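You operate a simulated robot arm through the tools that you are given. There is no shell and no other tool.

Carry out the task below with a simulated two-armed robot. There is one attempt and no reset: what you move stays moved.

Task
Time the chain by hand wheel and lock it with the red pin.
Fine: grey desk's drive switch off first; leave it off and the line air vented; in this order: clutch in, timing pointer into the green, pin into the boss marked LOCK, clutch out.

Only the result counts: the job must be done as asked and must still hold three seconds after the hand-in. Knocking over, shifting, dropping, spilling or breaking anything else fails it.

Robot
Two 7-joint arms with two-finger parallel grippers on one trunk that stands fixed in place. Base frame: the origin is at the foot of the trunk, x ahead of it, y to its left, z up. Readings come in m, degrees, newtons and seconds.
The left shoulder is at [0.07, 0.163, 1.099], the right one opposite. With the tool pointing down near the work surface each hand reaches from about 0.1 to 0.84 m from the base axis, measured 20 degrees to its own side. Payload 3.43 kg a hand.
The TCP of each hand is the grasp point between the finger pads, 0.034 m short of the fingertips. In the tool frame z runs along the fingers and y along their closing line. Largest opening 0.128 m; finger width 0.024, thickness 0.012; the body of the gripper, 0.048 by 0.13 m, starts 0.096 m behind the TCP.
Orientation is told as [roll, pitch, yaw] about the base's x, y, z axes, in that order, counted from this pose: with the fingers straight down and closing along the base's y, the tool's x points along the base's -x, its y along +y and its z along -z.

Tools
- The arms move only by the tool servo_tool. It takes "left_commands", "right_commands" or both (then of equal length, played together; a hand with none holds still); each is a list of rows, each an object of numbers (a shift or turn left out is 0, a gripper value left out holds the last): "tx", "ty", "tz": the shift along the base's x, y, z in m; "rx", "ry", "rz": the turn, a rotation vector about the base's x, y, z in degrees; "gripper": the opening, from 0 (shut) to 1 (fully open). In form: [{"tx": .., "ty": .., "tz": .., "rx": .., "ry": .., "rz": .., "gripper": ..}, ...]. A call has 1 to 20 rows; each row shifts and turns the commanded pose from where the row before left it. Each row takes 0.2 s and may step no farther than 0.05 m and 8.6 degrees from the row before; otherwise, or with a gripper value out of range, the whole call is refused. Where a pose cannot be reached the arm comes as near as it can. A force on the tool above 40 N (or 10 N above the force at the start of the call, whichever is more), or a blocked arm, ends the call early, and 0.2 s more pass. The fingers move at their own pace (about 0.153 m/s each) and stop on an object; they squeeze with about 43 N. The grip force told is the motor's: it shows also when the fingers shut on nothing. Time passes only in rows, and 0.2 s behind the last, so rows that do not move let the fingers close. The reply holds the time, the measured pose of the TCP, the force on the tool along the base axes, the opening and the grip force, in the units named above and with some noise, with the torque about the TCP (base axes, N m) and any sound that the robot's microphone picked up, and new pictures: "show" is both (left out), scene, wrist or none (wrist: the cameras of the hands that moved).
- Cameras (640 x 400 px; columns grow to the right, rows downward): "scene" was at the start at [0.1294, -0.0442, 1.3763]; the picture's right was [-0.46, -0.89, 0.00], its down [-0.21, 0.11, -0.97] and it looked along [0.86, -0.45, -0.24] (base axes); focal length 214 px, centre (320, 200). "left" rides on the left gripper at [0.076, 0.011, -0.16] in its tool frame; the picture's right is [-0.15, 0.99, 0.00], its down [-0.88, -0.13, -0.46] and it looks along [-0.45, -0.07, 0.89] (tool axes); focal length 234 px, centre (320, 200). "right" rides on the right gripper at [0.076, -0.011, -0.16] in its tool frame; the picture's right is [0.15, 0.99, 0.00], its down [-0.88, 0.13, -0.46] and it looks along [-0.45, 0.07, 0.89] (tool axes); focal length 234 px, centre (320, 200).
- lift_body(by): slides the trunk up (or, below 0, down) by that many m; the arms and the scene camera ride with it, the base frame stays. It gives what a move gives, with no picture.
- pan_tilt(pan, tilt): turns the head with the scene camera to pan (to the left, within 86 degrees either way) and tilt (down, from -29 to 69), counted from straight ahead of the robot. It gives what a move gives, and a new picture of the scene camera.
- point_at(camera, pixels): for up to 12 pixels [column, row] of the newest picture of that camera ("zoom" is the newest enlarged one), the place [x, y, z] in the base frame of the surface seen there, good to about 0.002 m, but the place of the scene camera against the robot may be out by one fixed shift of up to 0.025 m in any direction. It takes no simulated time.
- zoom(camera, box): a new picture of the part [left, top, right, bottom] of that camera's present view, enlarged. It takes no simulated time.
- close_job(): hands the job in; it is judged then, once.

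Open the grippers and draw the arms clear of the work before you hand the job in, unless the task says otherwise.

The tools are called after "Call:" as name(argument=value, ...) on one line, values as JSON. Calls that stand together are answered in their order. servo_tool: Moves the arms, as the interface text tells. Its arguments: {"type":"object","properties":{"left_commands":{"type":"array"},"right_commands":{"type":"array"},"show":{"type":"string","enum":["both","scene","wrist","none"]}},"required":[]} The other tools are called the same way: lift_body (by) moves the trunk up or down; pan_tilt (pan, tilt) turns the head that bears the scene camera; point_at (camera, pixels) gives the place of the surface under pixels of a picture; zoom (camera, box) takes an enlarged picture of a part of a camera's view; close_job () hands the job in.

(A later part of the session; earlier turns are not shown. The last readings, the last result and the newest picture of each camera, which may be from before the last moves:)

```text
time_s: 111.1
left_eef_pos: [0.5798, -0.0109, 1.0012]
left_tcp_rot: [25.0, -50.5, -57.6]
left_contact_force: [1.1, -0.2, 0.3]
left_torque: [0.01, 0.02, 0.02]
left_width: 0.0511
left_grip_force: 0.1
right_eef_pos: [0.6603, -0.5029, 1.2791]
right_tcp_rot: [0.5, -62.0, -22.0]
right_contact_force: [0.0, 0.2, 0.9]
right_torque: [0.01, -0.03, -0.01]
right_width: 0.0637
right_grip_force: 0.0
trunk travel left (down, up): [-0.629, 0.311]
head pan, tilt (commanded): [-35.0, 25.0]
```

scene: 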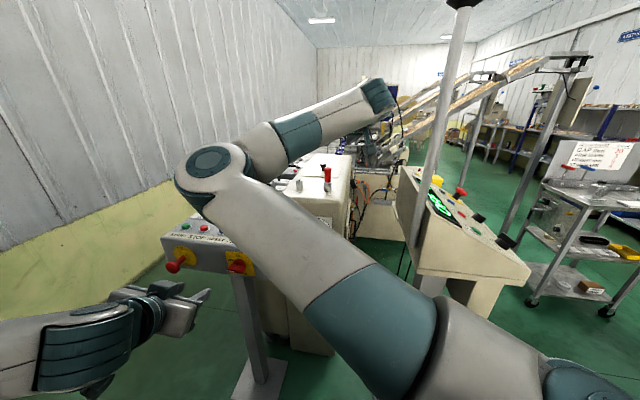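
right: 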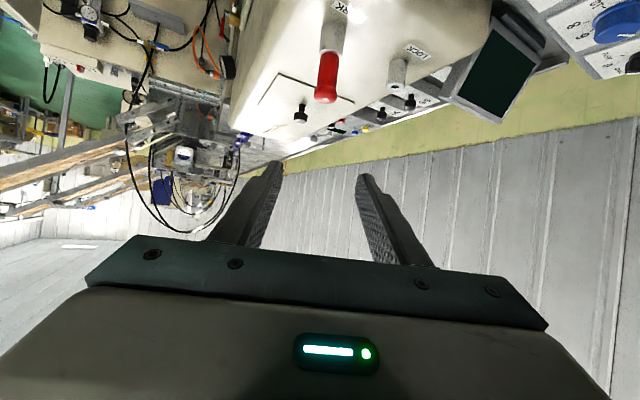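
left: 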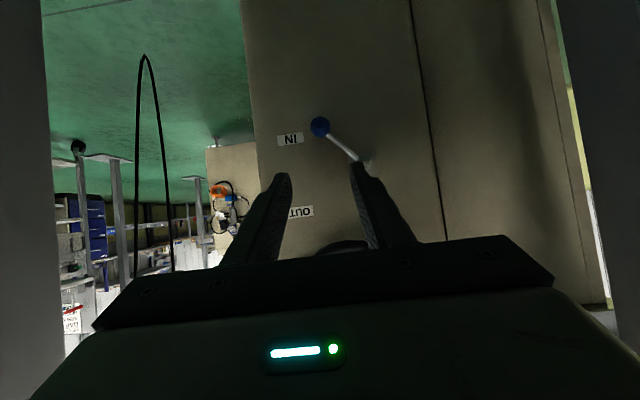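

Reached the pre-grasp. From this side view I re-measure pin and LOCK boss.

Call:
zoom(camera="right", box=[290, 0, 430, 110])

Call:
point_at(camera="right", pixels=[[328, 98], [328, 85], [328, 70], [328, 57], [319, 70], [337, 70], [332, 40], [399, 62], [389, 62], [408, 62], [398, 75], [398, 85]])

```text
3.64 times, centred on (360, 55) of right
```

zoom: 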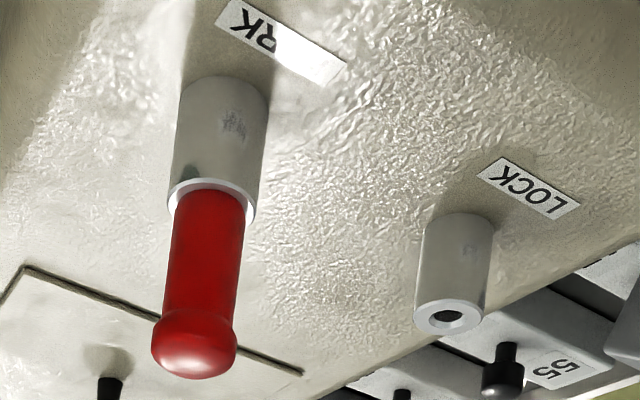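

```text
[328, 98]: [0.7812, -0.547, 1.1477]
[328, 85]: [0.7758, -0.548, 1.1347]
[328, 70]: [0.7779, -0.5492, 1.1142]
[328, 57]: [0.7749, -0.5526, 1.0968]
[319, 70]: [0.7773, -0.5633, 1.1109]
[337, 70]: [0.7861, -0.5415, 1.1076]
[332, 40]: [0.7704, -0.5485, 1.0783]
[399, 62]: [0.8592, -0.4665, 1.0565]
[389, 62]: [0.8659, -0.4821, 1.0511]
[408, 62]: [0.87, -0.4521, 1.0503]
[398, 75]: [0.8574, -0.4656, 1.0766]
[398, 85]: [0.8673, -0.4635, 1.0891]
```

I also check where the grey desk's display stands relative to the LOCK approach path.

Call:
point_at(camera="right", pixels=[[442, 88], [500, 118], [534, 62], [490, 15], [470, 60], [410, 100], [380, 112], [350, 98]])

```text
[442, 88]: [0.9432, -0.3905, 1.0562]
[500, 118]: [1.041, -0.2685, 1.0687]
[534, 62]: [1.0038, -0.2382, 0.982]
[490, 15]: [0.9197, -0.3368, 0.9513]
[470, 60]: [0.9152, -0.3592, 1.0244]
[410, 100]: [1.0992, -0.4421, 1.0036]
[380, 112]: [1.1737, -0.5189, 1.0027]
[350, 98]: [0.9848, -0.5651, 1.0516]
```

Display top (~1.07 m) stays below and beyond the LOCK approach. I move to 9 cm before the pin along the tool axis.

Call:
servo_tool(right_commands=[{"tx": 0.013, "ty": -0.0053, "tz": -0.0317}, {"tx": 0.013, "ty": -0.0053, "tz": -0.0317}, {"tx": 0.013, "ty": -0.0053, "tz": -0.0317}, {"tx": 0.013, "ty": -0.0052, "tz": -0.0318}], show="wrist")

Call:
zoom(camera="right", box=[250, 60, 450, 220])

```text
time_s: 112.1
left_eef_pos: [0.5801, -0.0118, 1.0011]
left_tcp_rot: [25.1, -50.5, -57.8]
left_contact_force: [-0.3, -0.8, -0.1]
left_torque: [0.01, -0.02, 0.0]
left_width: 0.051
left_grip_force: 0.2
right_eef_pos: [0.7135, -0.523, 1.1511]
right_tcp_rot: [0.5, -62.1, -22.0]
right_contact_force: [0.3, 0.5, 0.1]
right_torque: [-0.02, 0.01, 0.01]
right_width: 0.064
right_grip_force: 0.0
trunk travel left (down, up): [-0.629, 0.311]
head pan, tilt (commanded): [-35.0, 25.0]
```

right: 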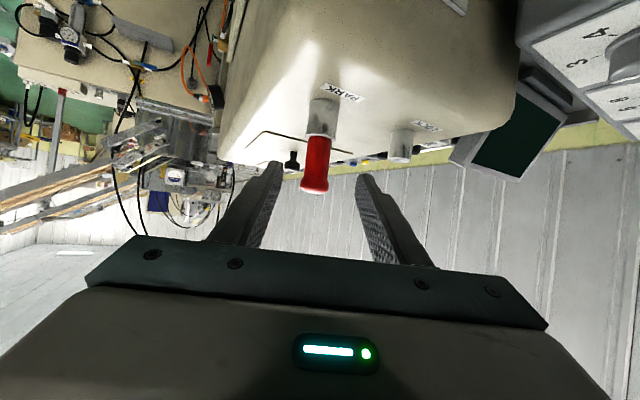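

```text
2.50 times, centred on (350, 140) of right
```

zoom: 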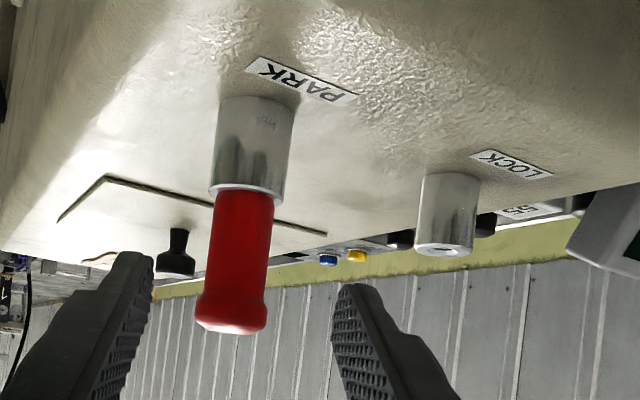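

The pin is centred between the fingers. I measure it once more from here.

Call:
point_at(camera="right", pixels=[[319, 156], [319, 145], [319, 168], [310, 156], [328, 156], [322, 120], [308, 118], [335, 118], [400, 150], [387, 148], [410, 148], [400, 159]])

```text
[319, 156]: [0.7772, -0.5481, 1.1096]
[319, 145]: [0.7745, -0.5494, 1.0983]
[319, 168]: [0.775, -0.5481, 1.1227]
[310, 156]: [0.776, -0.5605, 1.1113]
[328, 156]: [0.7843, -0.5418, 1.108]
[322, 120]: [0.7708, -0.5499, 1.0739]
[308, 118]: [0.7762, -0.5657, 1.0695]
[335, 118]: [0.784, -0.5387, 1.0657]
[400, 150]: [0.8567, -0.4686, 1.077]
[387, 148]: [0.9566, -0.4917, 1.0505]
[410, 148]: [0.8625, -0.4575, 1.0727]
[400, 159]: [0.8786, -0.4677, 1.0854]
```

Pin axis ≈ (0.786,-0.5535): exactly ahead along the tool axis. I advance 9 cm and close on the red grip.

Call:
servo_tool(right_commands=[{"tx": 0.0184, "ty": -0.00755, "tz": -0.0104}, {"tx": 0.0184, "ty": -0.00755, "tz": -0.0104}, {"tx": 0.0184, "ty": -0.00755, "tz": -0.0104}, {"tx": 0.0178, "ty": -0.00755, "tz": -0.0103}, {}], show="wrist")

Call:
zoom(camera="right", box=[250, 100, 410, 260])

```text
time_s: 113.3
left_eef_pos: [0.5768, -0.01, 1.0028]
left_tcp_rot: [25.1, -50.6, -57.8]
left_contact_force: [-1.1, -0.3, -0.3]
left_torque: [-0.02, 0.0, 0.04]
left_width: 0.0513
left_grip_force: 0.2
right_eef_pos: [0.7835, -0.5525, 1.113]
right_tcp_rot: [0.4, -62.2, -22.0]
right_contact_force: [0.5, -0.7, 0.7]
right_torque: [-0.03, -0.02, 0.01]
right_width: 0.0639
right_grip_force: 0.0
trunk travel left (down, up): [-0.629, 0.311]
head pan, tilt (commanded): [-35.0, 25.0]
```

right: 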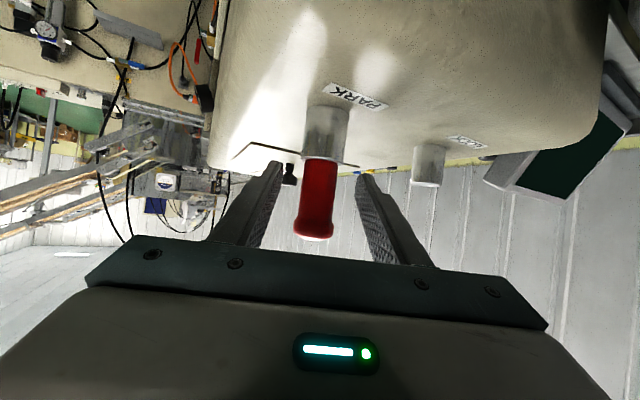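

```text
2.50 times, centred on (330, 180) of right
```

zoom: 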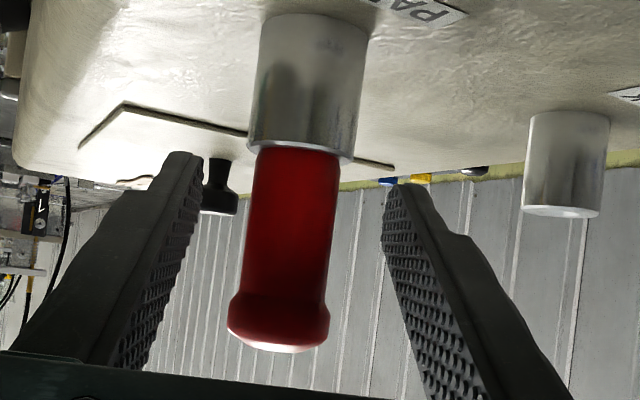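

The fingers straddle the red grip. I lower 3 mm and close.

Call:
servo_tool(right_commands=[{"tz": -0.003, "tx": 0.001}, {"gripper": 0.0}, {}, {}], show="wrist")

```text
time_s: 114.3
left_eef_pos: [0.5775, -0.0109, 1.0019]
left_tcp_rot: [25.1, -50.5, -57.8]
left_contact_force: [0.6, 0.0, -0.6]
left_torque: [0.0, 0.03, 0.02]
left_width: 0.0512
left_grip_force: 0.0
right_eef_pos: [0.7848, -0.5517, 1.1096]
right_tcp_rot: [0.5, -62.1, -22.1]
right_contact_force: [0.4, 0.0, -0.1]
right_torque: [-0.02, 0.02, 0.02]
right_width: 0.0249
right_grip_force: 42.9
trunk travel left (down, up): [-0.629, 0.311]
head pan, tilt (commanded): [-35.0, 25.0]
```

right: 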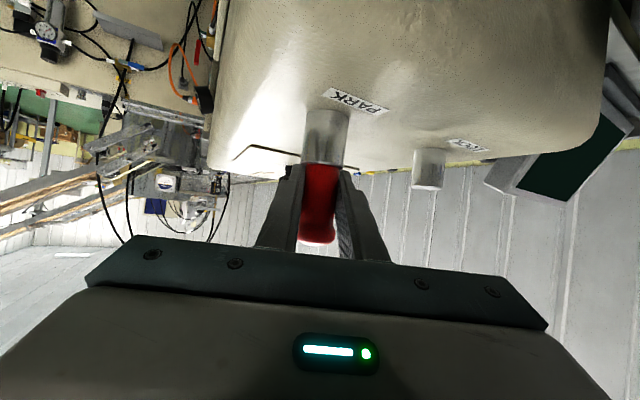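

The pin is gripped (24.9 mm) with almost no side load. I lift it straight up 8 cm.

Call:
servo_tool(right_commands=[{"tz": 0.01}, {"tz": 0.015}, {"tz": 0.02}, {"tz": 0.02}, {"tz": 0.015}], show="both")

Call:
zoom(camera="right", box=[250, 80, 450, 260])

```text
time_s: 115.5
left_eef_pos: [0.5779, -0.0097, 1.0027]
left_tcp_rot: [25.1, -50.5, -57.7]
left_contact_force: [-0.3, 0.2, 0.6]
left_torque: [0.02, 0.01, 0.05]
left_width: 0.0515
left_grip_force: 0.1
right_eef_pos: [0.7844, -0.5518, 1.1893]
right_tcp_rot: [0.4, -62.1, -21.8]
right_contact_force: [-0.2, 0.4, -0.4]
right_torque: [-0.03, 0.02, -0.02]
right_width: 0.0247
right_grip_force: 42.0
trunk travel left (down, up): [-0.629, 0.311]
head pan, tilt (commanded): [-35.0, 25.0]
```

scene: 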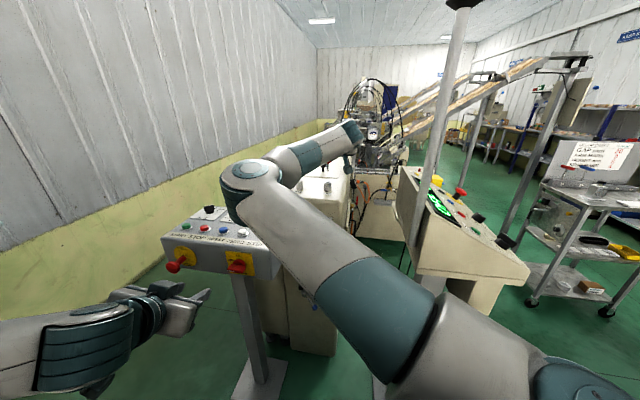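
right: 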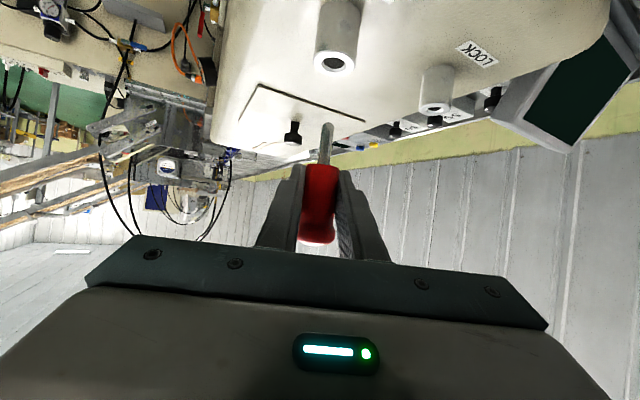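

```text
2.22 times, centred on (350, 170) of right
```

zoom: 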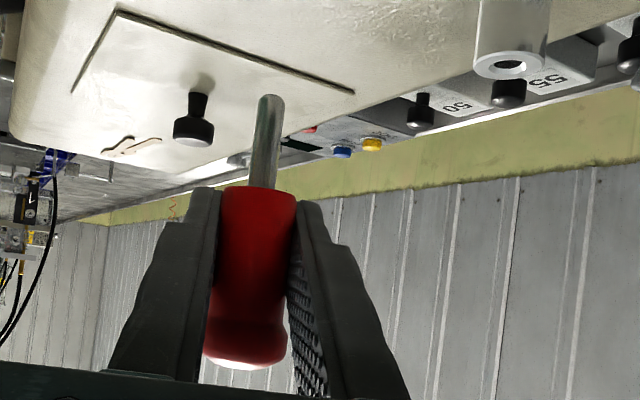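

The pin is out; its steel tip shows at (327,125), with PARK hole (333,62) and LOCK hole (435,108) visible. I measure all three.

Call:
point_at(camera="right", pixels=[[327, 127], [326, 140], [324, 155], [333, 62], [315, 62], [352, 62], [333, 72], [435, 108], [419, 106], [450, 106], [434, 113], [436, 90]])

Call:
zoom(camera="right", box=[410, 60, 460, 120])

Call:
zoom(camera="right", box=[300, 20, 370, 80])

```text
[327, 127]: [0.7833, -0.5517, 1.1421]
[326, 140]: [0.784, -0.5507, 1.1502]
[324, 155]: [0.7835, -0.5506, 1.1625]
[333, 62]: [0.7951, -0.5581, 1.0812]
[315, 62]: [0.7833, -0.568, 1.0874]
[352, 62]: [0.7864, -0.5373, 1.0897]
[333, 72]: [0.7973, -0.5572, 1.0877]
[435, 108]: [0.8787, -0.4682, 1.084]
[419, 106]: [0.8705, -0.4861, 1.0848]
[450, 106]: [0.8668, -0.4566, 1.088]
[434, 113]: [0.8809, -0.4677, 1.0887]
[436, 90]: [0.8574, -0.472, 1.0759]
```

```text
6.67 times, centred on (435, 90) of right
```

zoom: 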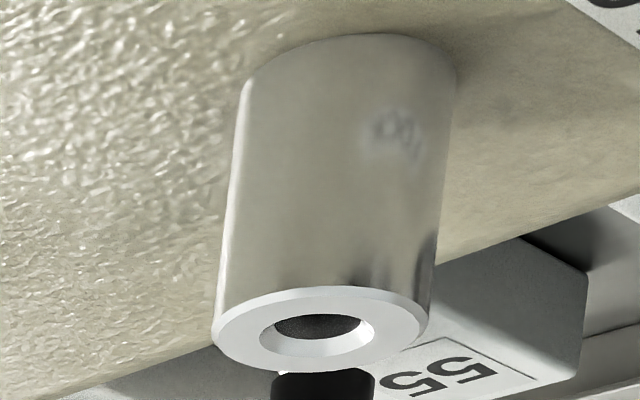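

```text
6.67 times, centred on (335, 50) of right
```

zoom: 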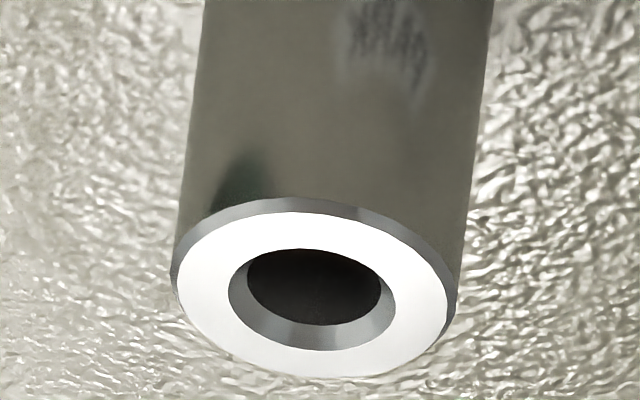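

I take ring points on the PARK boss top face, then on LOCK, to compare their centres precisely.

Call:
point_at(camera="zoom", pixels=[[195, 285], [432, 305], [320, 215], [300, 362], [240, 235], [390, 350], [400, 240], [225, 335]])

Call:
zoom(camera="right", box=[410, 60, 460, 120])

Call:
point_at(camera="zoom", pixels=[[228, 330], [415, 322], [330, 296], [310, 365], [260, 305], [390, 350], [390, 300], [250, 352]])

```text
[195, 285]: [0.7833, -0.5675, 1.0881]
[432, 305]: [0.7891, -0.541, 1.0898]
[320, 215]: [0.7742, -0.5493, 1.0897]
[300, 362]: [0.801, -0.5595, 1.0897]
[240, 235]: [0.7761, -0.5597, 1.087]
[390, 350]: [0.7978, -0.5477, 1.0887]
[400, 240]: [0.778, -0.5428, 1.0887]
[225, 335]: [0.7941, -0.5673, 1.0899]
```

```text
6.67 times, centred on (435, 90) of right
```

zoom: 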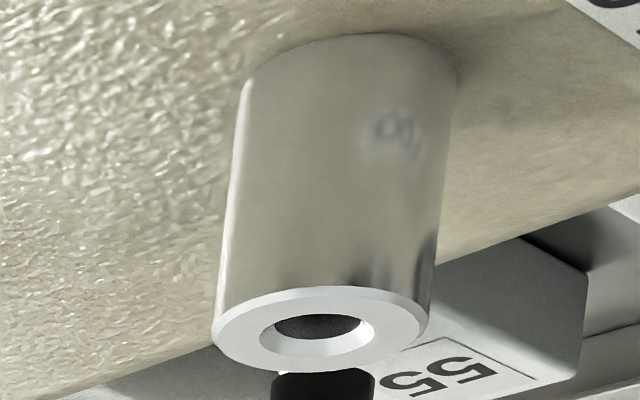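

```text
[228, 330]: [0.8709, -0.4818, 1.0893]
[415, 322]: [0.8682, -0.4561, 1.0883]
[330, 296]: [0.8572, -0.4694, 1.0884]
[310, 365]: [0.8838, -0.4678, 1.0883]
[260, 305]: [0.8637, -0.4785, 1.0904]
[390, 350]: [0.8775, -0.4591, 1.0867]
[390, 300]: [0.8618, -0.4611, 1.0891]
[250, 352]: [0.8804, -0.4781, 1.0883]
```

PARK centre ≈ (0.7867,-0.5544), LOCK ≈ (0.8704,-0.4690): displacement ≈ (0.0845, 0.0850). I carry the pin over LOCK at this height.

Call:
servo_tool(right_commands=[{"tx": 0.0141, "ty": 0.0142}, {"tx": 0.0141, "ty": 0.0142}, {"tx": 0.0141, "ty": 0.0142}, {"tx": 0.0141, "ty": 0.0142}, {"tx": 0.0141, "ty": 0.0141}, {"tx": 0.014, "ty": 0.0141}, {}], show="both")

Call:
zoom(camera="right", box=[260, 20, 420, 180])

```text
time_s: 117.1
left_eef_pos: [0.5785, -0.0115, 1.0026]
left_tcp_rot: [25.2, -50.5, -57.8]
left_contact_force: [0.3, -0.1, 0.0]
left_torque: [-0.01, -0.04, 0.0]
left_width: 0.0511
left_grip_force: 0.0
right_eef_pos: [0.8688, -0.4669, 1.189]
right_tcp_rot: [0.5, -62.1, -22.0]
right_contact_force: [-0.2, 0.1, -0.4]
right_torque: [0.0, 0.01, 0.05]
right_width: 0.0247
right_grip_force: 43.1
trunk travel left (down, up): [-0.629, 0.311]
head pan, tilt (commanded): [-35.0, 25.0]
```

scene: 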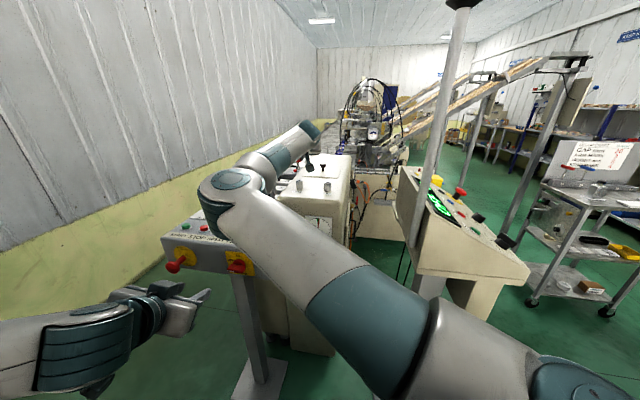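
right: 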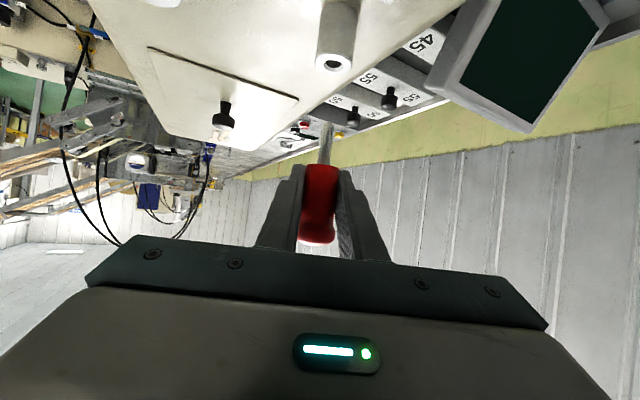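

```text
2.50 times, centred on (340, 100) of right
```

zoom: 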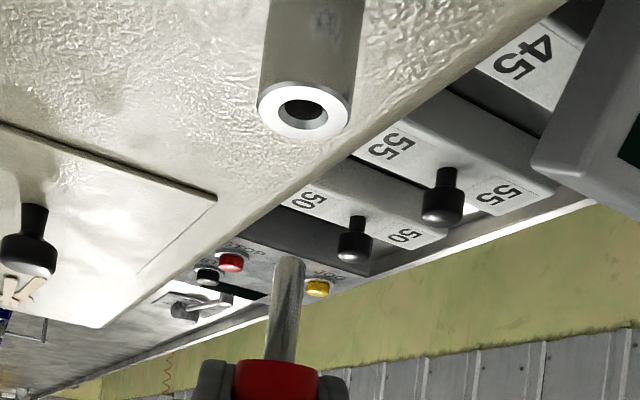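

To compare, I zoom the same box as at PARK (hole then at (312,300) in that zoom).

Call:
zoom(camera="right", box=[300, 20, 370, 80])

Call:
point_at(camera="zoom", pixels=[[195, 285], [432, 305], [320, 215], [300, 362], [240, 235], [390, 350], [400, 240], [225, 335]])

```text
6.67 times, centred on (335, 50) of right
```

zoom: 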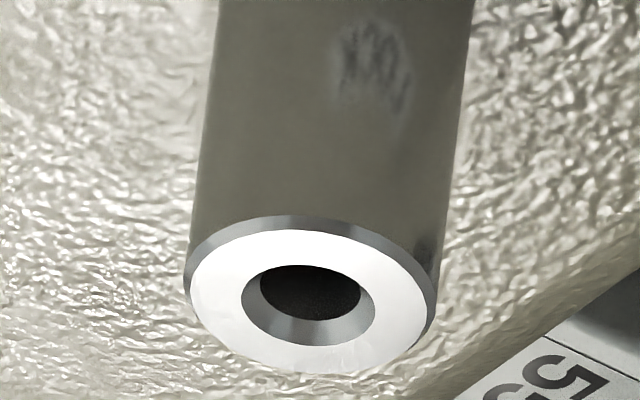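

```text
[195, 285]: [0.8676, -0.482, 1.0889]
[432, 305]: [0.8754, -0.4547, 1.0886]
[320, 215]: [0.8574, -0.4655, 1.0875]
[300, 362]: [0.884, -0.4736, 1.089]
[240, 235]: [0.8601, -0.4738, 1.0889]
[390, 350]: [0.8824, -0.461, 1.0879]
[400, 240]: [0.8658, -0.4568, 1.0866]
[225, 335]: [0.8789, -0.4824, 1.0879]
```

The LOCK bore is narrower than PARK's, so alignment must be tight. I measure the pin shaft's axis precisely in this view.

Call:
zoom(camera="right", box=[305, 115, 351, 165])

Call:
point_at(camera="zoom", pixels=[[320, 100], [320, 130], [320, 160], [315, 200], [310, 240], [305, 280], [300, 320], [290, 160], [345, 160], [285, 240], [335, 240], [320, 80]])

```text
8.00 times, centred on (328, 140) of right
```

zoom: 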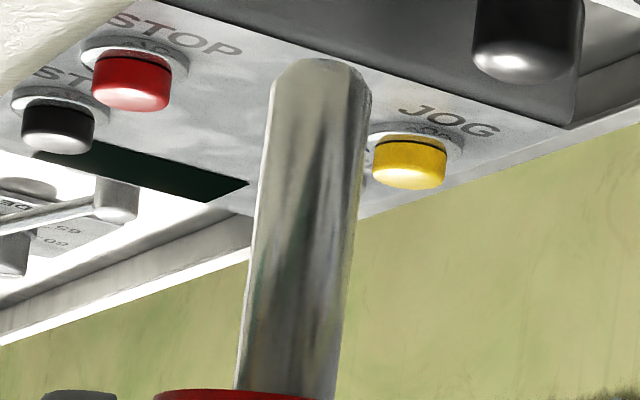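

```text
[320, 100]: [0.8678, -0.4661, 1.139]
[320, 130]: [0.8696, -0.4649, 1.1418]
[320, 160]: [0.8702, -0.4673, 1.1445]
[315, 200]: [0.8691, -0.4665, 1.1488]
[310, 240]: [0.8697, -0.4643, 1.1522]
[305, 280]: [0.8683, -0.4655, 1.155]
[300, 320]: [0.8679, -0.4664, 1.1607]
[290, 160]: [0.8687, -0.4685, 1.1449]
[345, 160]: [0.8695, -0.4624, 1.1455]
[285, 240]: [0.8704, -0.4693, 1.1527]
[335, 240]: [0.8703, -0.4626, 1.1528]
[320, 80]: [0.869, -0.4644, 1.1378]
```

Pin axis is about 1-2 mm left/forward of the LOCK bore. I correct (-1.4,-0.7) mm and lower 4 cm to just above the boss for a closer comparison.

Call:
servo_tool(right_commands=[{"tx": -0.0014, "ty": -0.0007}, {"tz": -0.015}, {"tz": -0.015}, {"tz": -0.01}, {}], show="wrist")

Call:
zoom(camera="right", box=[290, 85, 370, 165])

```text
time_s: 118.3
left_eef_pos: [0.5779, -0.0113, 1.002]
left_tcp_rot: [25.2, -50.5, -57.8]
left_contact_force: [0.7, -0.8, -0.3]
left_torque: [0.0, 0.0, -0.03]
left_width: 0.0513
left_grip_force: 0.0
right_eef_pos: [0.8685, -0.4671, 1.1487]
right_tcp_rot: [0.4, -62.1, -22.1]
right_contact_force: [0.2, -1.4, 0.2]
right_torque: [-0.01, 0.0, 0.01]
right_width: 0.0247
right_grip_force: 42.5
trunk travel left (down, up): [-0.629, 0.311]
head pan, tilt (commanded): [-35.0, 25.0]
```

right: 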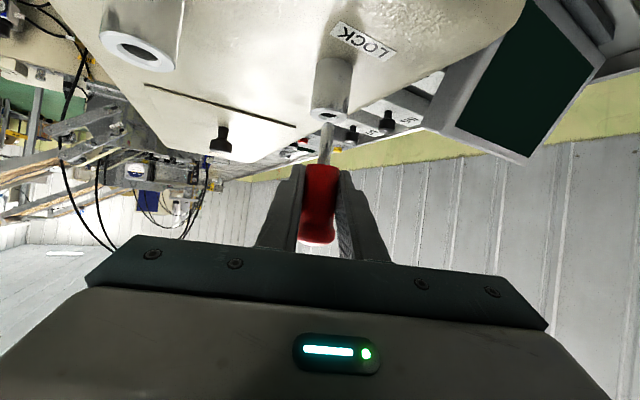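

```text
5.00 times, centred on (330, 125) of right
```

zoom: 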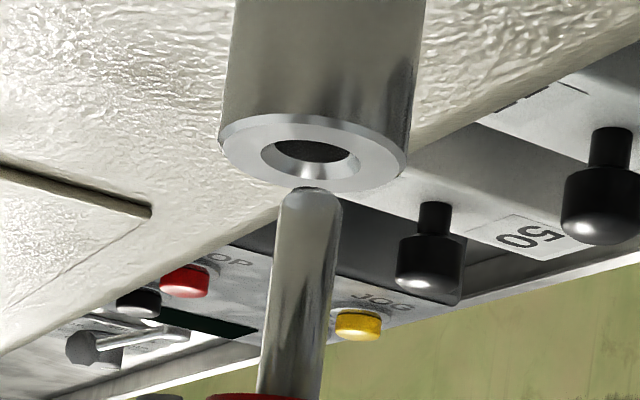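

Very close: lateral offset looks ~0.6 mm. I average more 3D points on pin and ring for the fore-aft check.

Call:
point_at(camera="zoom", pixels=[[310, 208], [309, 222], [307, 236], [306, 250], [304, 264], [303, 278], [301, 292], [300, 306], [298, 320], [297, 334], [295, 348], [294, 362]])

Call:
point_at(camera="zoom", pixels=[[240, 130], [390, 172], [230, 150], [398, 152], [260, 124], [368, 180], [380, 133], [250, 172], [315, 122], [310, 186], [345, 126], [280, 182]])

```text
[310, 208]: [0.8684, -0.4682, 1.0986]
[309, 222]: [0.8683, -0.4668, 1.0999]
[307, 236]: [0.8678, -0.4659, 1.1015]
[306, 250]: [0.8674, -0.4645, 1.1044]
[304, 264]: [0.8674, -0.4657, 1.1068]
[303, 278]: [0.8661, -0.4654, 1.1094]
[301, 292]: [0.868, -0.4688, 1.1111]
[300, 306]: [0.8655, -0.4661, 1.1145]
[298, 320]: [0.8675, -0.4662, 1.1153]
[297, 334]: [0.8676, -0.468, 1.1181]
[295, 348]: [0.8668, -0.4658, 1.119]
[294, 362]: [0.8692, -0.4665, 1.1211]
```

```text
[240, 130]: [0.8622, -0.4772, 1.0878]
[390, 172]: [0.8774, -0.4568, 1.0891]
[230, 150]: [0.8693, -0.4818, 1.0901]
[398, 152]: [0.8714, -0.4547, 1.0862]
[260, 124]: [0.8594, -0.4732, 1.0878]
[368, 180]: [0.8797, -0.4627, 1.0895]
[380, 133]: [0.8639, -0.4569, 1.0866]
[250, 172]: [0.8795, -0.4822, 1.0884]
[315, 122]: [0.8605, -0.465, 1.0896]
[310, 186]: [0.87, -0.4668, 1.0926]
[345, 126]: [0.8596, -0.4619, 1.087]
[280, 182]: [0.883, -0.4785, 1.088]
```

Remaining offset is about 0.8 mm laterally. I correct that and descend 12 mm in small steps, watching force.

Call:
servo_tool(right_commands=[{"tx": -0.0003, "ty": -0.0007}, {"tz": -0.004}, {"tz": -0.003}, {"tz": -0.003}, {"tz": -0.002}], show="wrist")

Call:
zoom(camera="right", box=[290, 95, 370, 175])

```text
time_s: 119.5
left_eef_pos: [0.5779, -0.0106, 1.0018]
left_tcp_rot: [25.2, -50.5, -57.8]
left_contact_force: [0.4, 0.2, 0.0]
left_torque: [0.0, -0.02, 0.02]
left_width: 0.0512
left_grip_force: 0.1
right_eef_pos: [0.8679, -0.4689, 1.1377]
right_tcp_rot: [0.4, -62.0, -21.9]
right_contact_force: [2.9, -1.1, -0.5]
right_torque: [0.0, -0.11, 0.02]
right_width: 0.0247
right_grip_force: 43.3
trunk travel left (down, up): [-0.629, 0.311]
head pan, tilt (commanded): [-35.0, 25.0]
```

right: 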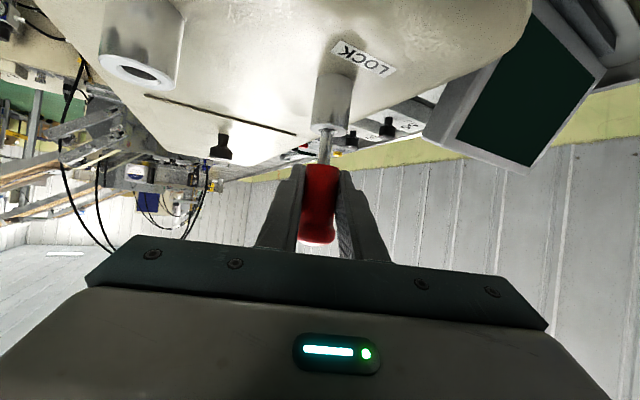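

```text
5.00 times, centred on (330, 135) of right
```

zoom: 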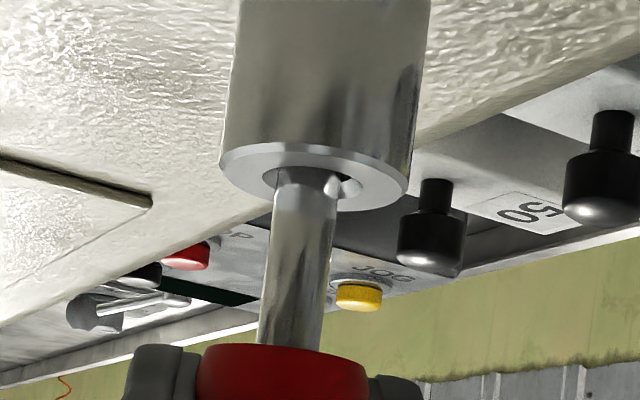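

The tip has entered the LOCK chamfer; a 3 N forward push says it's slightly short. I nudge 0.9 mm forward and keep descending.

Call:
servo_tool(right_commands=[{"tx": 0.0009, "ty": 0.0001}, {"tz": -0.003}, {"tz": -0.003}, {"tz": -0.003}], show="wrist")

Call:
zoom(camera="right", box=[290, 95, 370, 175])

```text
time_s: 120.5
left_eef_pos: [0.5777, -0.0109, 1.0022]
left_tcp_rot: [25.0, -50.5, -57.8]
left_contact_force: [0.4, -1.0, 0.1]
left_torque: [-0.01, -0.01, -0.01]
left_width: 0.0511
left_grip_force: 0.0
right_eef_pos: [0.8693, -0.4683, 1.1276]
right_tcp_rot: [0.5, -62.0, -22.0]
right_contact_force: [0.5, -0.3, -1.0]
right_torque: [0.03, -0.01, 0.03]
right_width: 0.0247
right_grip_force: 42.6
trunk travel left (down, up): [-0.629, 0.311]
head pan, tilt (commanded): [-35.0, 25.0]
```

right: 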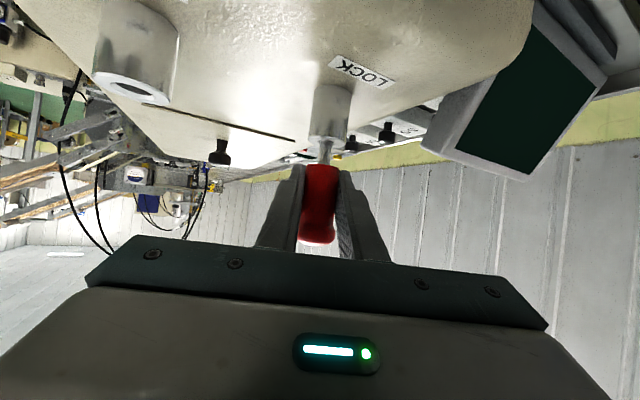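

```text
5.00 times, centred on (330, 135) of right
```

zoom: 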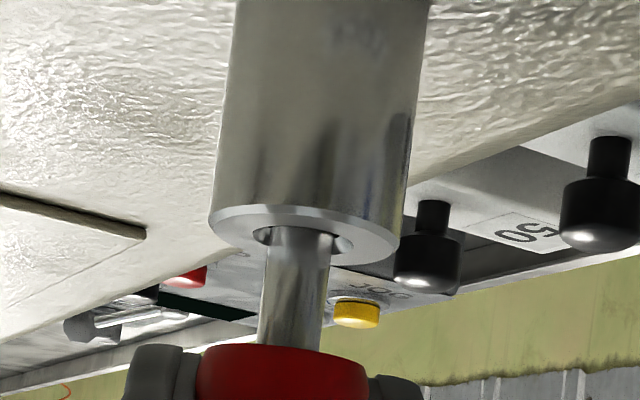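

The pin slides in with almost no force. I continue down toward full depth.

Call:
servo_tool(right_commands=[{"tz": -0.004}, {"tz": -0.004}, {"tz": -0.004}, {"tz": -0.003}], show="wrist")

Call:
zoom(camera="right", box=[290, 95, 370, 175])

```text
time_s: 121.5
left_eef_pos: [0.5783, -0.0101, 0.9999]
left_tcp_rot: [25.1, -50.5, -57.8]
left_contact_force: [-0.5, 0.6, -0.2]
left_torque: [-0.01, 0.04, 0.05]
left_width: 0.0511
left_grip_force: 0.0
right_eef_pos: [0.8692, -0.468, 1.1138]
right_tcp_rot: [0.5, -62.0, -22.0]
right_contact_force: [0.6, 0.1, -1.1]
right_torque: [0.0, -0.01, 0.0]
right_width: 0.0248
right_grip_force: 42.6
trunk travel left (down, up): [-0.629, 0.311]
head pan, tilt (commanded): [-35.0, 25.0]
```

right: 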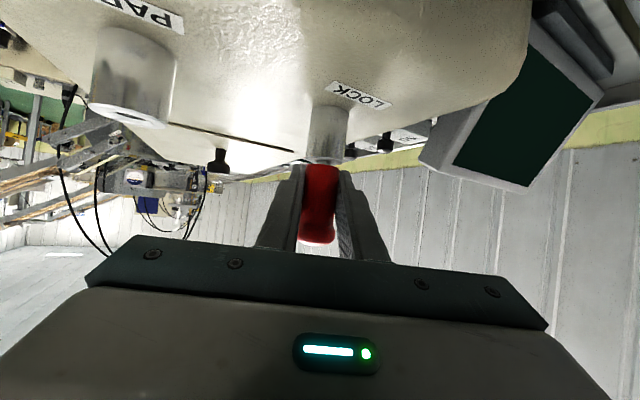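

```text
5.00 times, centred on (330, 135) of right
```

zoom: 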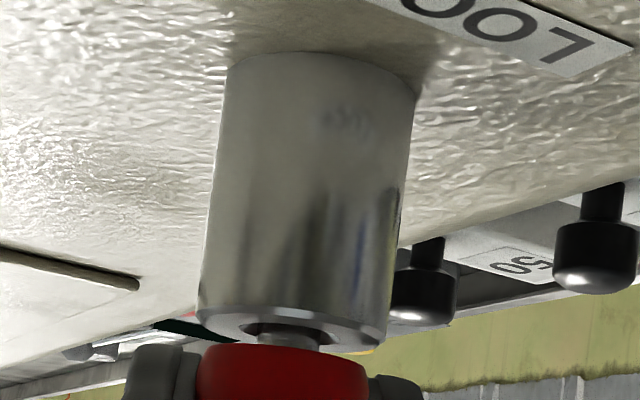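

A few mm remain between grip and boss. I lower further in 2 mm steps until it seats.

Call:
servo_tool(right_commands=[{"tz": -0.002}, {"tz": -0.002}, {"tz": -0.001}], show="wrist")

Call:
zoom(camera="right", box=[290, 95, 370, 175])

```text
time_s: 122.3
left_eef_pos: [0.5764, -0.0092, 1.0034]
left_tcp_rot: [25.2, -50.6, -57.7]
left_contact_force: [-0.7, 1.0, 0.2]
left_torque: [0.04, -0.01, 0.0]
left_width: 0.0511
left_grip_force: 0.0
right_eef_pos: [0.8686, -0.4679, 1.1136]
right_tcp_rot: [0.3, -62.5, -21.9]
right_contact_force: [5.4, -2.5, 15.7]
right_torque: [-0.17, -0.4, 0.05]
right_width: 0.0251
right_grip_force: 43.0
trunk travel left (down, up): [-0.629, 0.311]
head pan, tilt (commanded): [-35.0, 25.0]
```

right: 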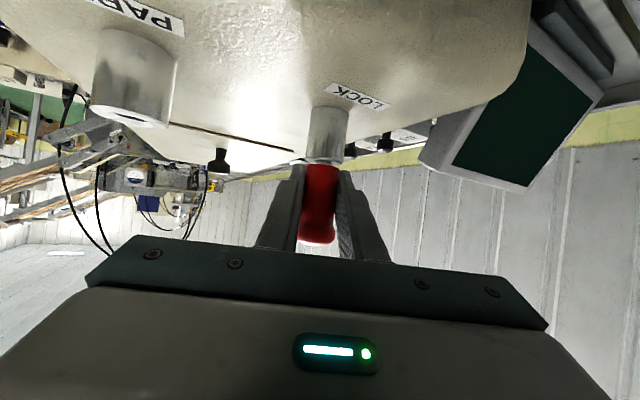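

```text
5.00 times, centred on (330, 135) of right
```

zoom: 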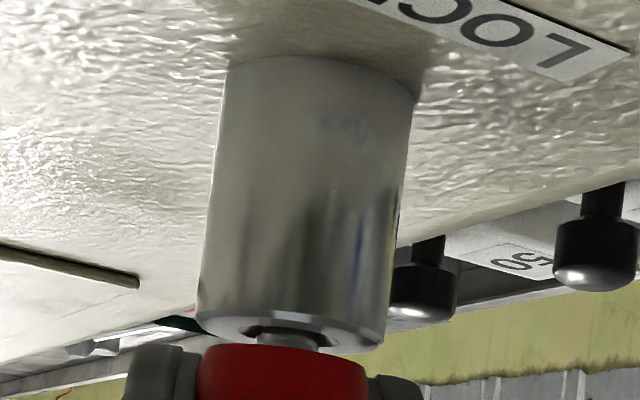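

Contact at 16 N with ~2-4 mm still showing; a 6 N forward push suggests slight side binding. I ease forward 0.8 mm and press a little more.

Call:
servo_tool(right_commands=[{"tx": 0.0008, "ty": -0.0003, "tz": 0.001}, {"tx": 0.0004, "ty": -0.0002}, {"tz": -0.002}, {"tz": -0.001}], show="wrist")

Call:
zoom(camera="right", box=[300, 120, 360, 180])

```text
time_s: 123.3
left_eef_pos: [0.5755, -0.009, 1.0039]
left_tcp_rot: [25.4, -50.7, -57.8]
left_contact_force: [-0.8, -0.4, -0.7]
left_torque: [0.0, 0.0, 0.02]
left_width: 0.0511
left_grip_force: 0.2
right_eef_pos: [0.8676, -0.4672, 1.1127]
right_tcp_rot: [0.4, -62.6, -22.1]
right_contact_force: [6.8, -3.5, 28.8]
right_torque: [-0.16, -0.31, 0.04]
right_width: 0.0251
right_grip_force: 43.2
trunk travel left (down, up): [-0.629, 0.311]
head pan, tilt (commanded): [-35.0, 25.0]
```

right: 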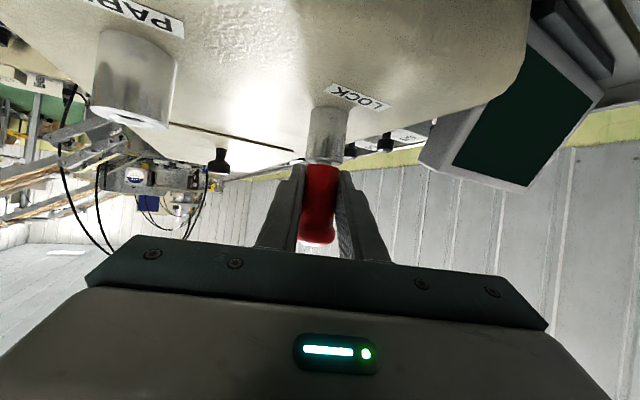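

```text
6.67 times, centred on (330, 150) of right
```

zoom: 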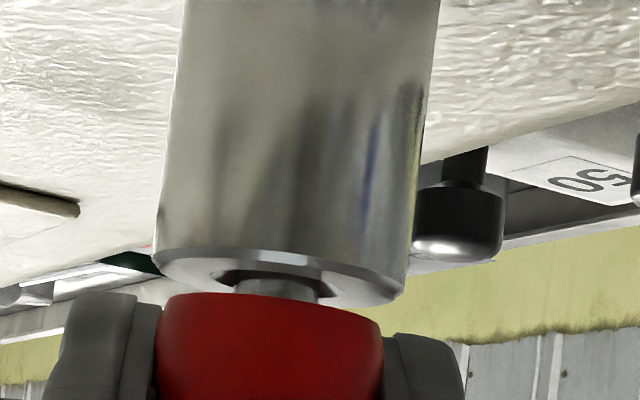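

Force is 29 N axial with ~3 mm left; maybe the grip holds the pin slightly tilted. The pin is ~29 mm deep, so I release it to let it self-align, then check.

Call:
servo_tool(right_commands=[{"tz": 0.003}, {"gripper": 0.3}, {"gripper": 0.3}, {}], show="wrist")

Call:
zoom(camera="right", box=[290, 100, 370, 200])

```text
time_s: 124.3
left_eef_pos: [0.5779, -0.0117, 1.0004]
left_tcp_rot: [25.1, -50.4, -57.8]
left_contact_force: [0.5, 0.0, 0.3]
left_torque: [0.01, 0.01, 0.04]
left_width: 0.0513
left_grip_force: 0.1
right_eef_pos: [0.8708, -0.4694, 1.109]
right_tcp_rot: [0.5, -62.0, -22.0]
right_contact_force: [-0.2, 0.2, -0.4]
right_torque: [0.02, -0.02, 0.0]
right_width: 0.0382
right_grip_force: 0.0
trunk travel left (down, up): [-0.629, 0.311]
head pan, tilt (commanded): [-35.0, 25.0]
```

right: 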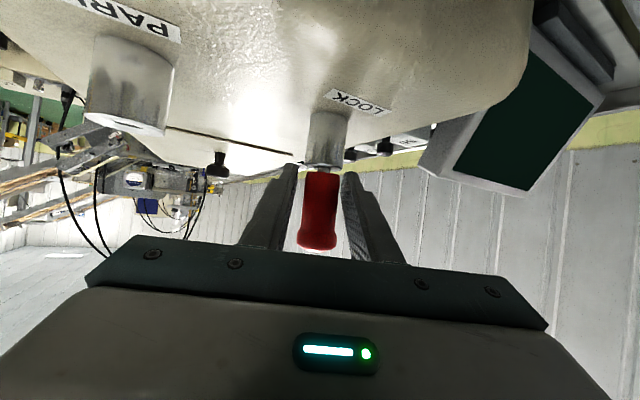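

```text
4.00 times, centred on (330, 150) of right
```

zoom: 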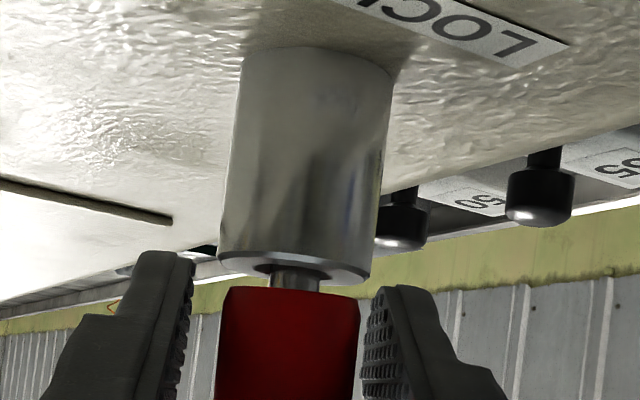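

The pin stands upright but with ~4 mm of shaft showing. I check the dial to see whether the pointer is still well centred.

Call:
zoom(camera="scene", box=[260, 140, 380, 260])

Call:
point_at(camera="right", pixels=[[318, 175], [318, 185], [318, 195], [318, 210], [318, 235], [310, 195], [328, 195], [324, 167], [324, 170]])

```text
3.33 times, centred on (320, 200) of scene
```

zoom: 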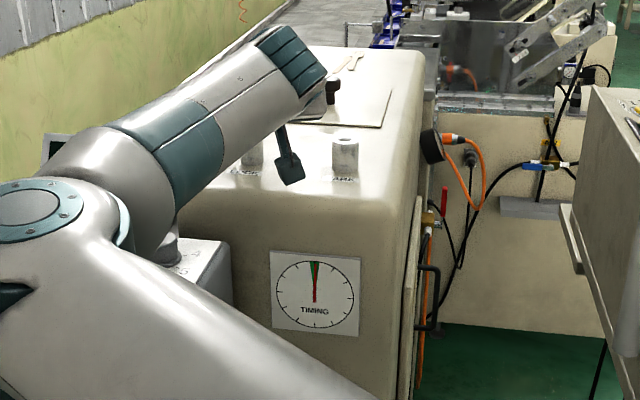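

```text
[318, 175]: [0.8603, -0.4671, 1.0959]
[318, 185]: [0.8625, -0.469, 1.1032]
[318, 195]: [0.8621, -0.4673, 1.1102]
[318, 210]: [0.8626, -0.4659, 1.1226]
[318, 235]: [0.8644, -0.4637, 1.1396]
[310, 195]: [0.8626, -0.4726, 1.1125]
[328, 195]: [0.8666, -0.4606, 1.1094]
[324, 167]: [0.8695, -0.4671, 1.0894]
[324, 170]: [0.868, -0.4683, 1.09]
```

Pointer is still centred in the green. The grip bottom is ~4-5 mm above the boss, so I re-grip the now self-aligned pin and press again.

Call:
servo_tool(right_commands=[{"gripper": 0.0}, {}, {}, {"tz": -0.002}, {"tz": -0.002}, {"tz": -0.002}], show="none")

Call:
zoom(camera="right", box=[290, 100, 370, 200])

```text
time_s: 125.7
left_eef_pos: [0.5771, -0.011, 1.0026]
left_tcp_rot: [25.2, -50.6, -57.9]
left_contact_force: [0.0, -0.1, -0.9]
left_torque: [0.02, -0.01, -0.02]
left_width: 0.0512
left_grip_force: 0.1
right_eef_pos: [0.8695, -0.4684, 1.1094]
right_tcp_rot: [0.4, -62.6, -22.1]
right_contact_force: [11.4, -4.6, 21.0]
right_torque: [-0.27, -0.63, 0.02]
right_width: 0.0245
right_grip_force: 43.2
trunk travel left (down, up): [-0.629, 0.311]
head pan, tilt (commanded): [-35.0, 25.0]
```

```text
4.00 times, centred on (330, 150) of right
```

zoom: 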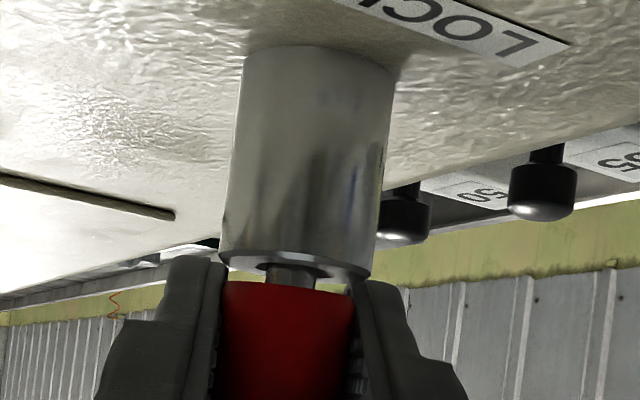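

It's a hard stop at this height, and the 3D points hint that the pin leans slightly. I release and back off to view pin and boss together.

Call:
servo_tool(right_commands=[{"tz": 0.006}, {"gripper": 0.45}, {"gripper": 0.45}, {"tx": -0.0205, "ty": 0.0083, "tz": 0.0117}, {"tx": -0.0205, "ty": 0.0083, "tz": 0.0117}, {"tx": -0.0205, "ty": 0.0083, "tz": 0.0117}, {"tx": -0.0205, "ty": 0.0083, "tz": 0.0117}], show="wrist")

Call:
zoom(camera="right", box=[280, 60, 380, 200])

```text
time_s: 127.3
left_eef_pos: [0.5773, -0.0092, 1.0021]
left_tcp_rot: [25.2, -50.5, -57.8]
left_contact_force: [0.1, 0.5, 0.5]
left_torque: [0.0, -0.02, 0.02]
left_width: 0.051
left_grip_force: 0.0
right_eef_pos: [0.7858, -0.4351, 1.1553]
right_tcp_rot: [0.6, -62.2, -22.0]
right_contact_force: [0.5, 0.5, -0.6]
right_torque: [-0.01, 0.02, 0.0]
right_width: 0.0578
right_grip_force: 0.1
trunk travel left (down, up): [-0.629, 0.311]
head pan, tilt (commanded): [-35.0, 25.0]
```

right: 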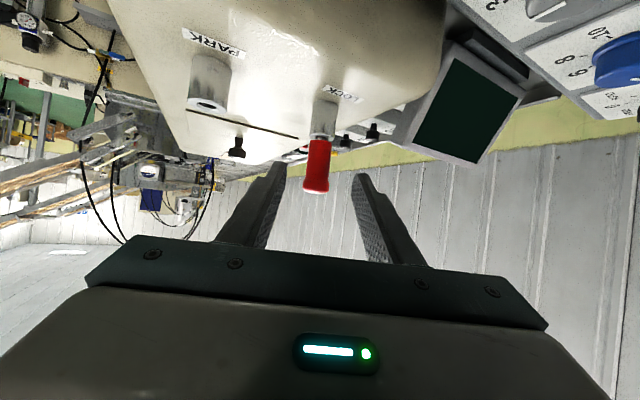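

```text
2.86 times, centred on (330, 130) of right
```

zoom: 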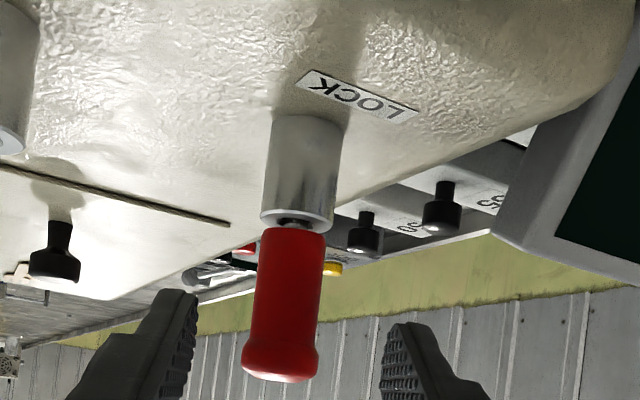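

I sample the pin's and boss's front surfaces to determine the lean.

Call:
point_at(camera="zoom", pixels=[[292, 245], [290, 260], [289, 275], [288, 290], [286, 305], [285, 320], [284, 332], [304, 140], [302, 160], [300, 180], [298, 200], [294, 224]])

Call:
zoom(camera="right", box=[305, 125, 345, 150])

```text
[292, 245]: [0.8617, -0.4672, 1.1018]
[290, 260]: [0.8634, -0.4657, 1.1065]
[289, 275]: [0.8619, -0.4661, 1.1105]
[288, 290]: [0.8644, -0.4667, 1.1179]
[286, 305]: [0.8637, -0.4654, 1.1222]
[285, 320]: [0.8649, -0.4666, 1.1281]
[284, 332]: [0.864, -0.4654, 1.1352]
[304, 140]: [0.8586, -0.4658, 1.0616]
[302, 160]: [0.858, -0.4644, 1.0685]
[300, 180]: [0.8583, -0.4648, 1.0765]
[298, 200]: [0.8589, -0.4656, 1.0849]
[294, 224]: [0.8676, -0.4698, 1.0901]
```

```text
16.00 times, centred on (325, 138) of right
```

zoom: 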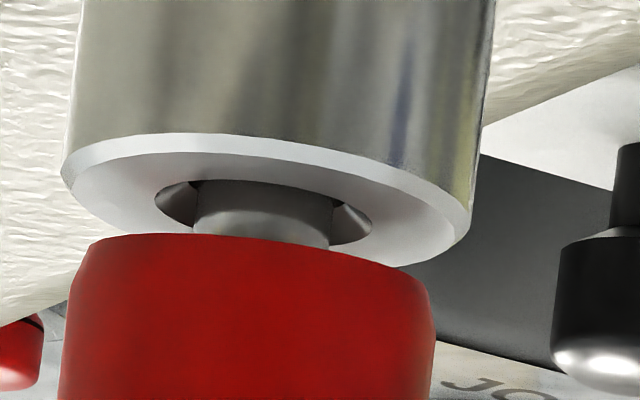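

The pin leans forward about 4° and sits several mm proud. I measure the head and the grip's lower edge to quantify the depth.

Call:
point_at(camera="right", pixels=[[317, 180], [317, 184], [317, 188], [317, 191], [320, 141], [320, 142], [320, 143], [320, 145], [321, 139], [321, 138], [322, 137], [322, 136]])

```text
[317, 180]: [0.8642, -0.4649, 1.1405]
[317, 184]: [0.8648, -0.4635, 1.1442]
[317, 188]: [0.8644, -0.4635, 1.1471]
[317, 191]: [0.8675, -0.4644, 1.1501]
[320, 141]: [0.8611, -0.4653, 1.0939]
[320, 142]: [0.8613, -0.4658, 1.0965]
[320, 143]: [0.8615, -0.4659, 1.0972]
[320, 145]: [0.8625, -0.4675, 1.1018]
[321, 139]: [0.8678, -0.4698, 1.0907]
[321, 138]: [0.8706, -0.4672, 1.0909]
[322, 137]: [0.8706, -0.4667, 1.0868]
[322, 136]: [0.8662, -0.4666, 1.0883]
```

Grip bottom ≈1.093, i.e. about 4 mm proud with a forward lean. I go back, re-grip, pull the top back ~3 mm to straighten it and press down together.

Call:
servo_tool(right_commands=[{"tx": 0.0205, "ty": -0.0083, "tz": -0.0117}, {"tx": 0.0205, "ty": -0.0083, "tz": -0.0117}, {"tx": 0.0205, "ty": -0.0083, "tz": -0.0117}, {"tx": 0.0205, "ty": -0.0083, "tz": -0.0117}, {"tz": 0.002}, {"gripper": 0.0}, {}, {}, {"tx": -0.0014, "ty": 0.0006}, {"tx": -0.0014, "ty": 0.0006}], show="wrist")

Call:
zoom(camera="right", box=[290, 100, 370, 200])

```text
time_s: 129.5
left_eef_pos: [0.5804, -0.0108, 1.002]
left_tcp_rot: [25.0, -50.5, -57.7]
left_contact_force: [-0.6, -1.2, -0.3]
left_torque: [0.02, -0.03, 0.02]
left_width: 0.0514
left_grip_force: 0.0
right_eef_pos: [0.8687, -0.4682, 1.1111]
right_tcp_rot: [0.3, -62.1, -22.1]
right_contact_force: [17.6, -6.6, 6.3]
right_torque: [-0.33, -0.87, 0.02]
right_width: 0.0246
right_grip_force: 42.8
trunk travel left (down, up): [-0.629, 0.311]
head pan, tilt (commanded): [-35.0, 25.0]
```

right: 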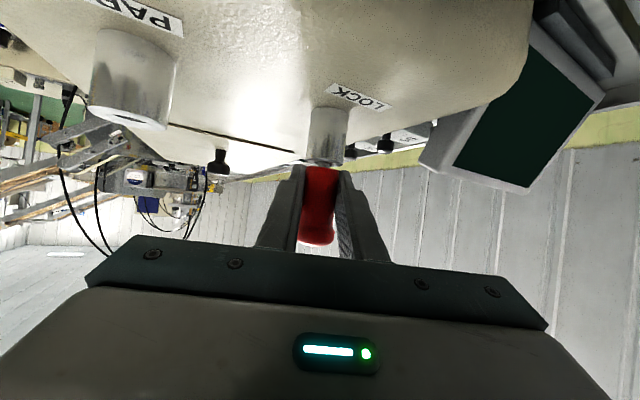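

```text
4.00 times, centred on (330, 150) of right
```

zoom: 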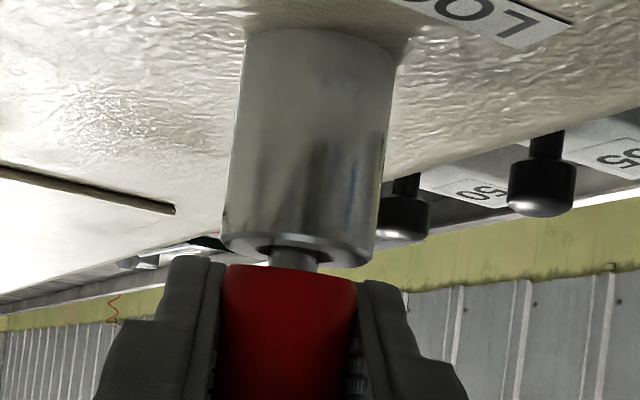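

Pulling back met a stiff 19 N reaction, so the pin isn't free to tilt; I undo that, null the side force, then press straight down.

Call:
servo_tool(right_commands=[{"tx": 0.0014, "ty": -0.0006}, {"tx": 0.0014, "ty": -0.0006}, {"tx": 0.0004, "ty": -0.0002}, {}], show="none")

```text
time_s: 130.5
left_eef_pos: [0.5761, -0.0102, 1.002]
left_tcp_rot: [25.2, -50.6, -57.8]
left_contact_force: [-0.1, -0.1, -0.5]
left_torque: [0.01, -0.02, 0.0]
left_width: 0.0514
left_grip_force: 0.1
right_eef_pos: [0.87, -0.4675, 1.1117]
right_tcp_rot: [0.4, -62.1, -22.1]
right_contact_force: [-0.4, 0.9, 7.3]
right_torque: [0.02, -0.05, -0.01]
right_width: 0.0246
right_grip_force: 42.8
trunk travel left (down, up): [-0.629, 0.311]
head pan, tilt (commanded): [-35.0, 25.0]
```

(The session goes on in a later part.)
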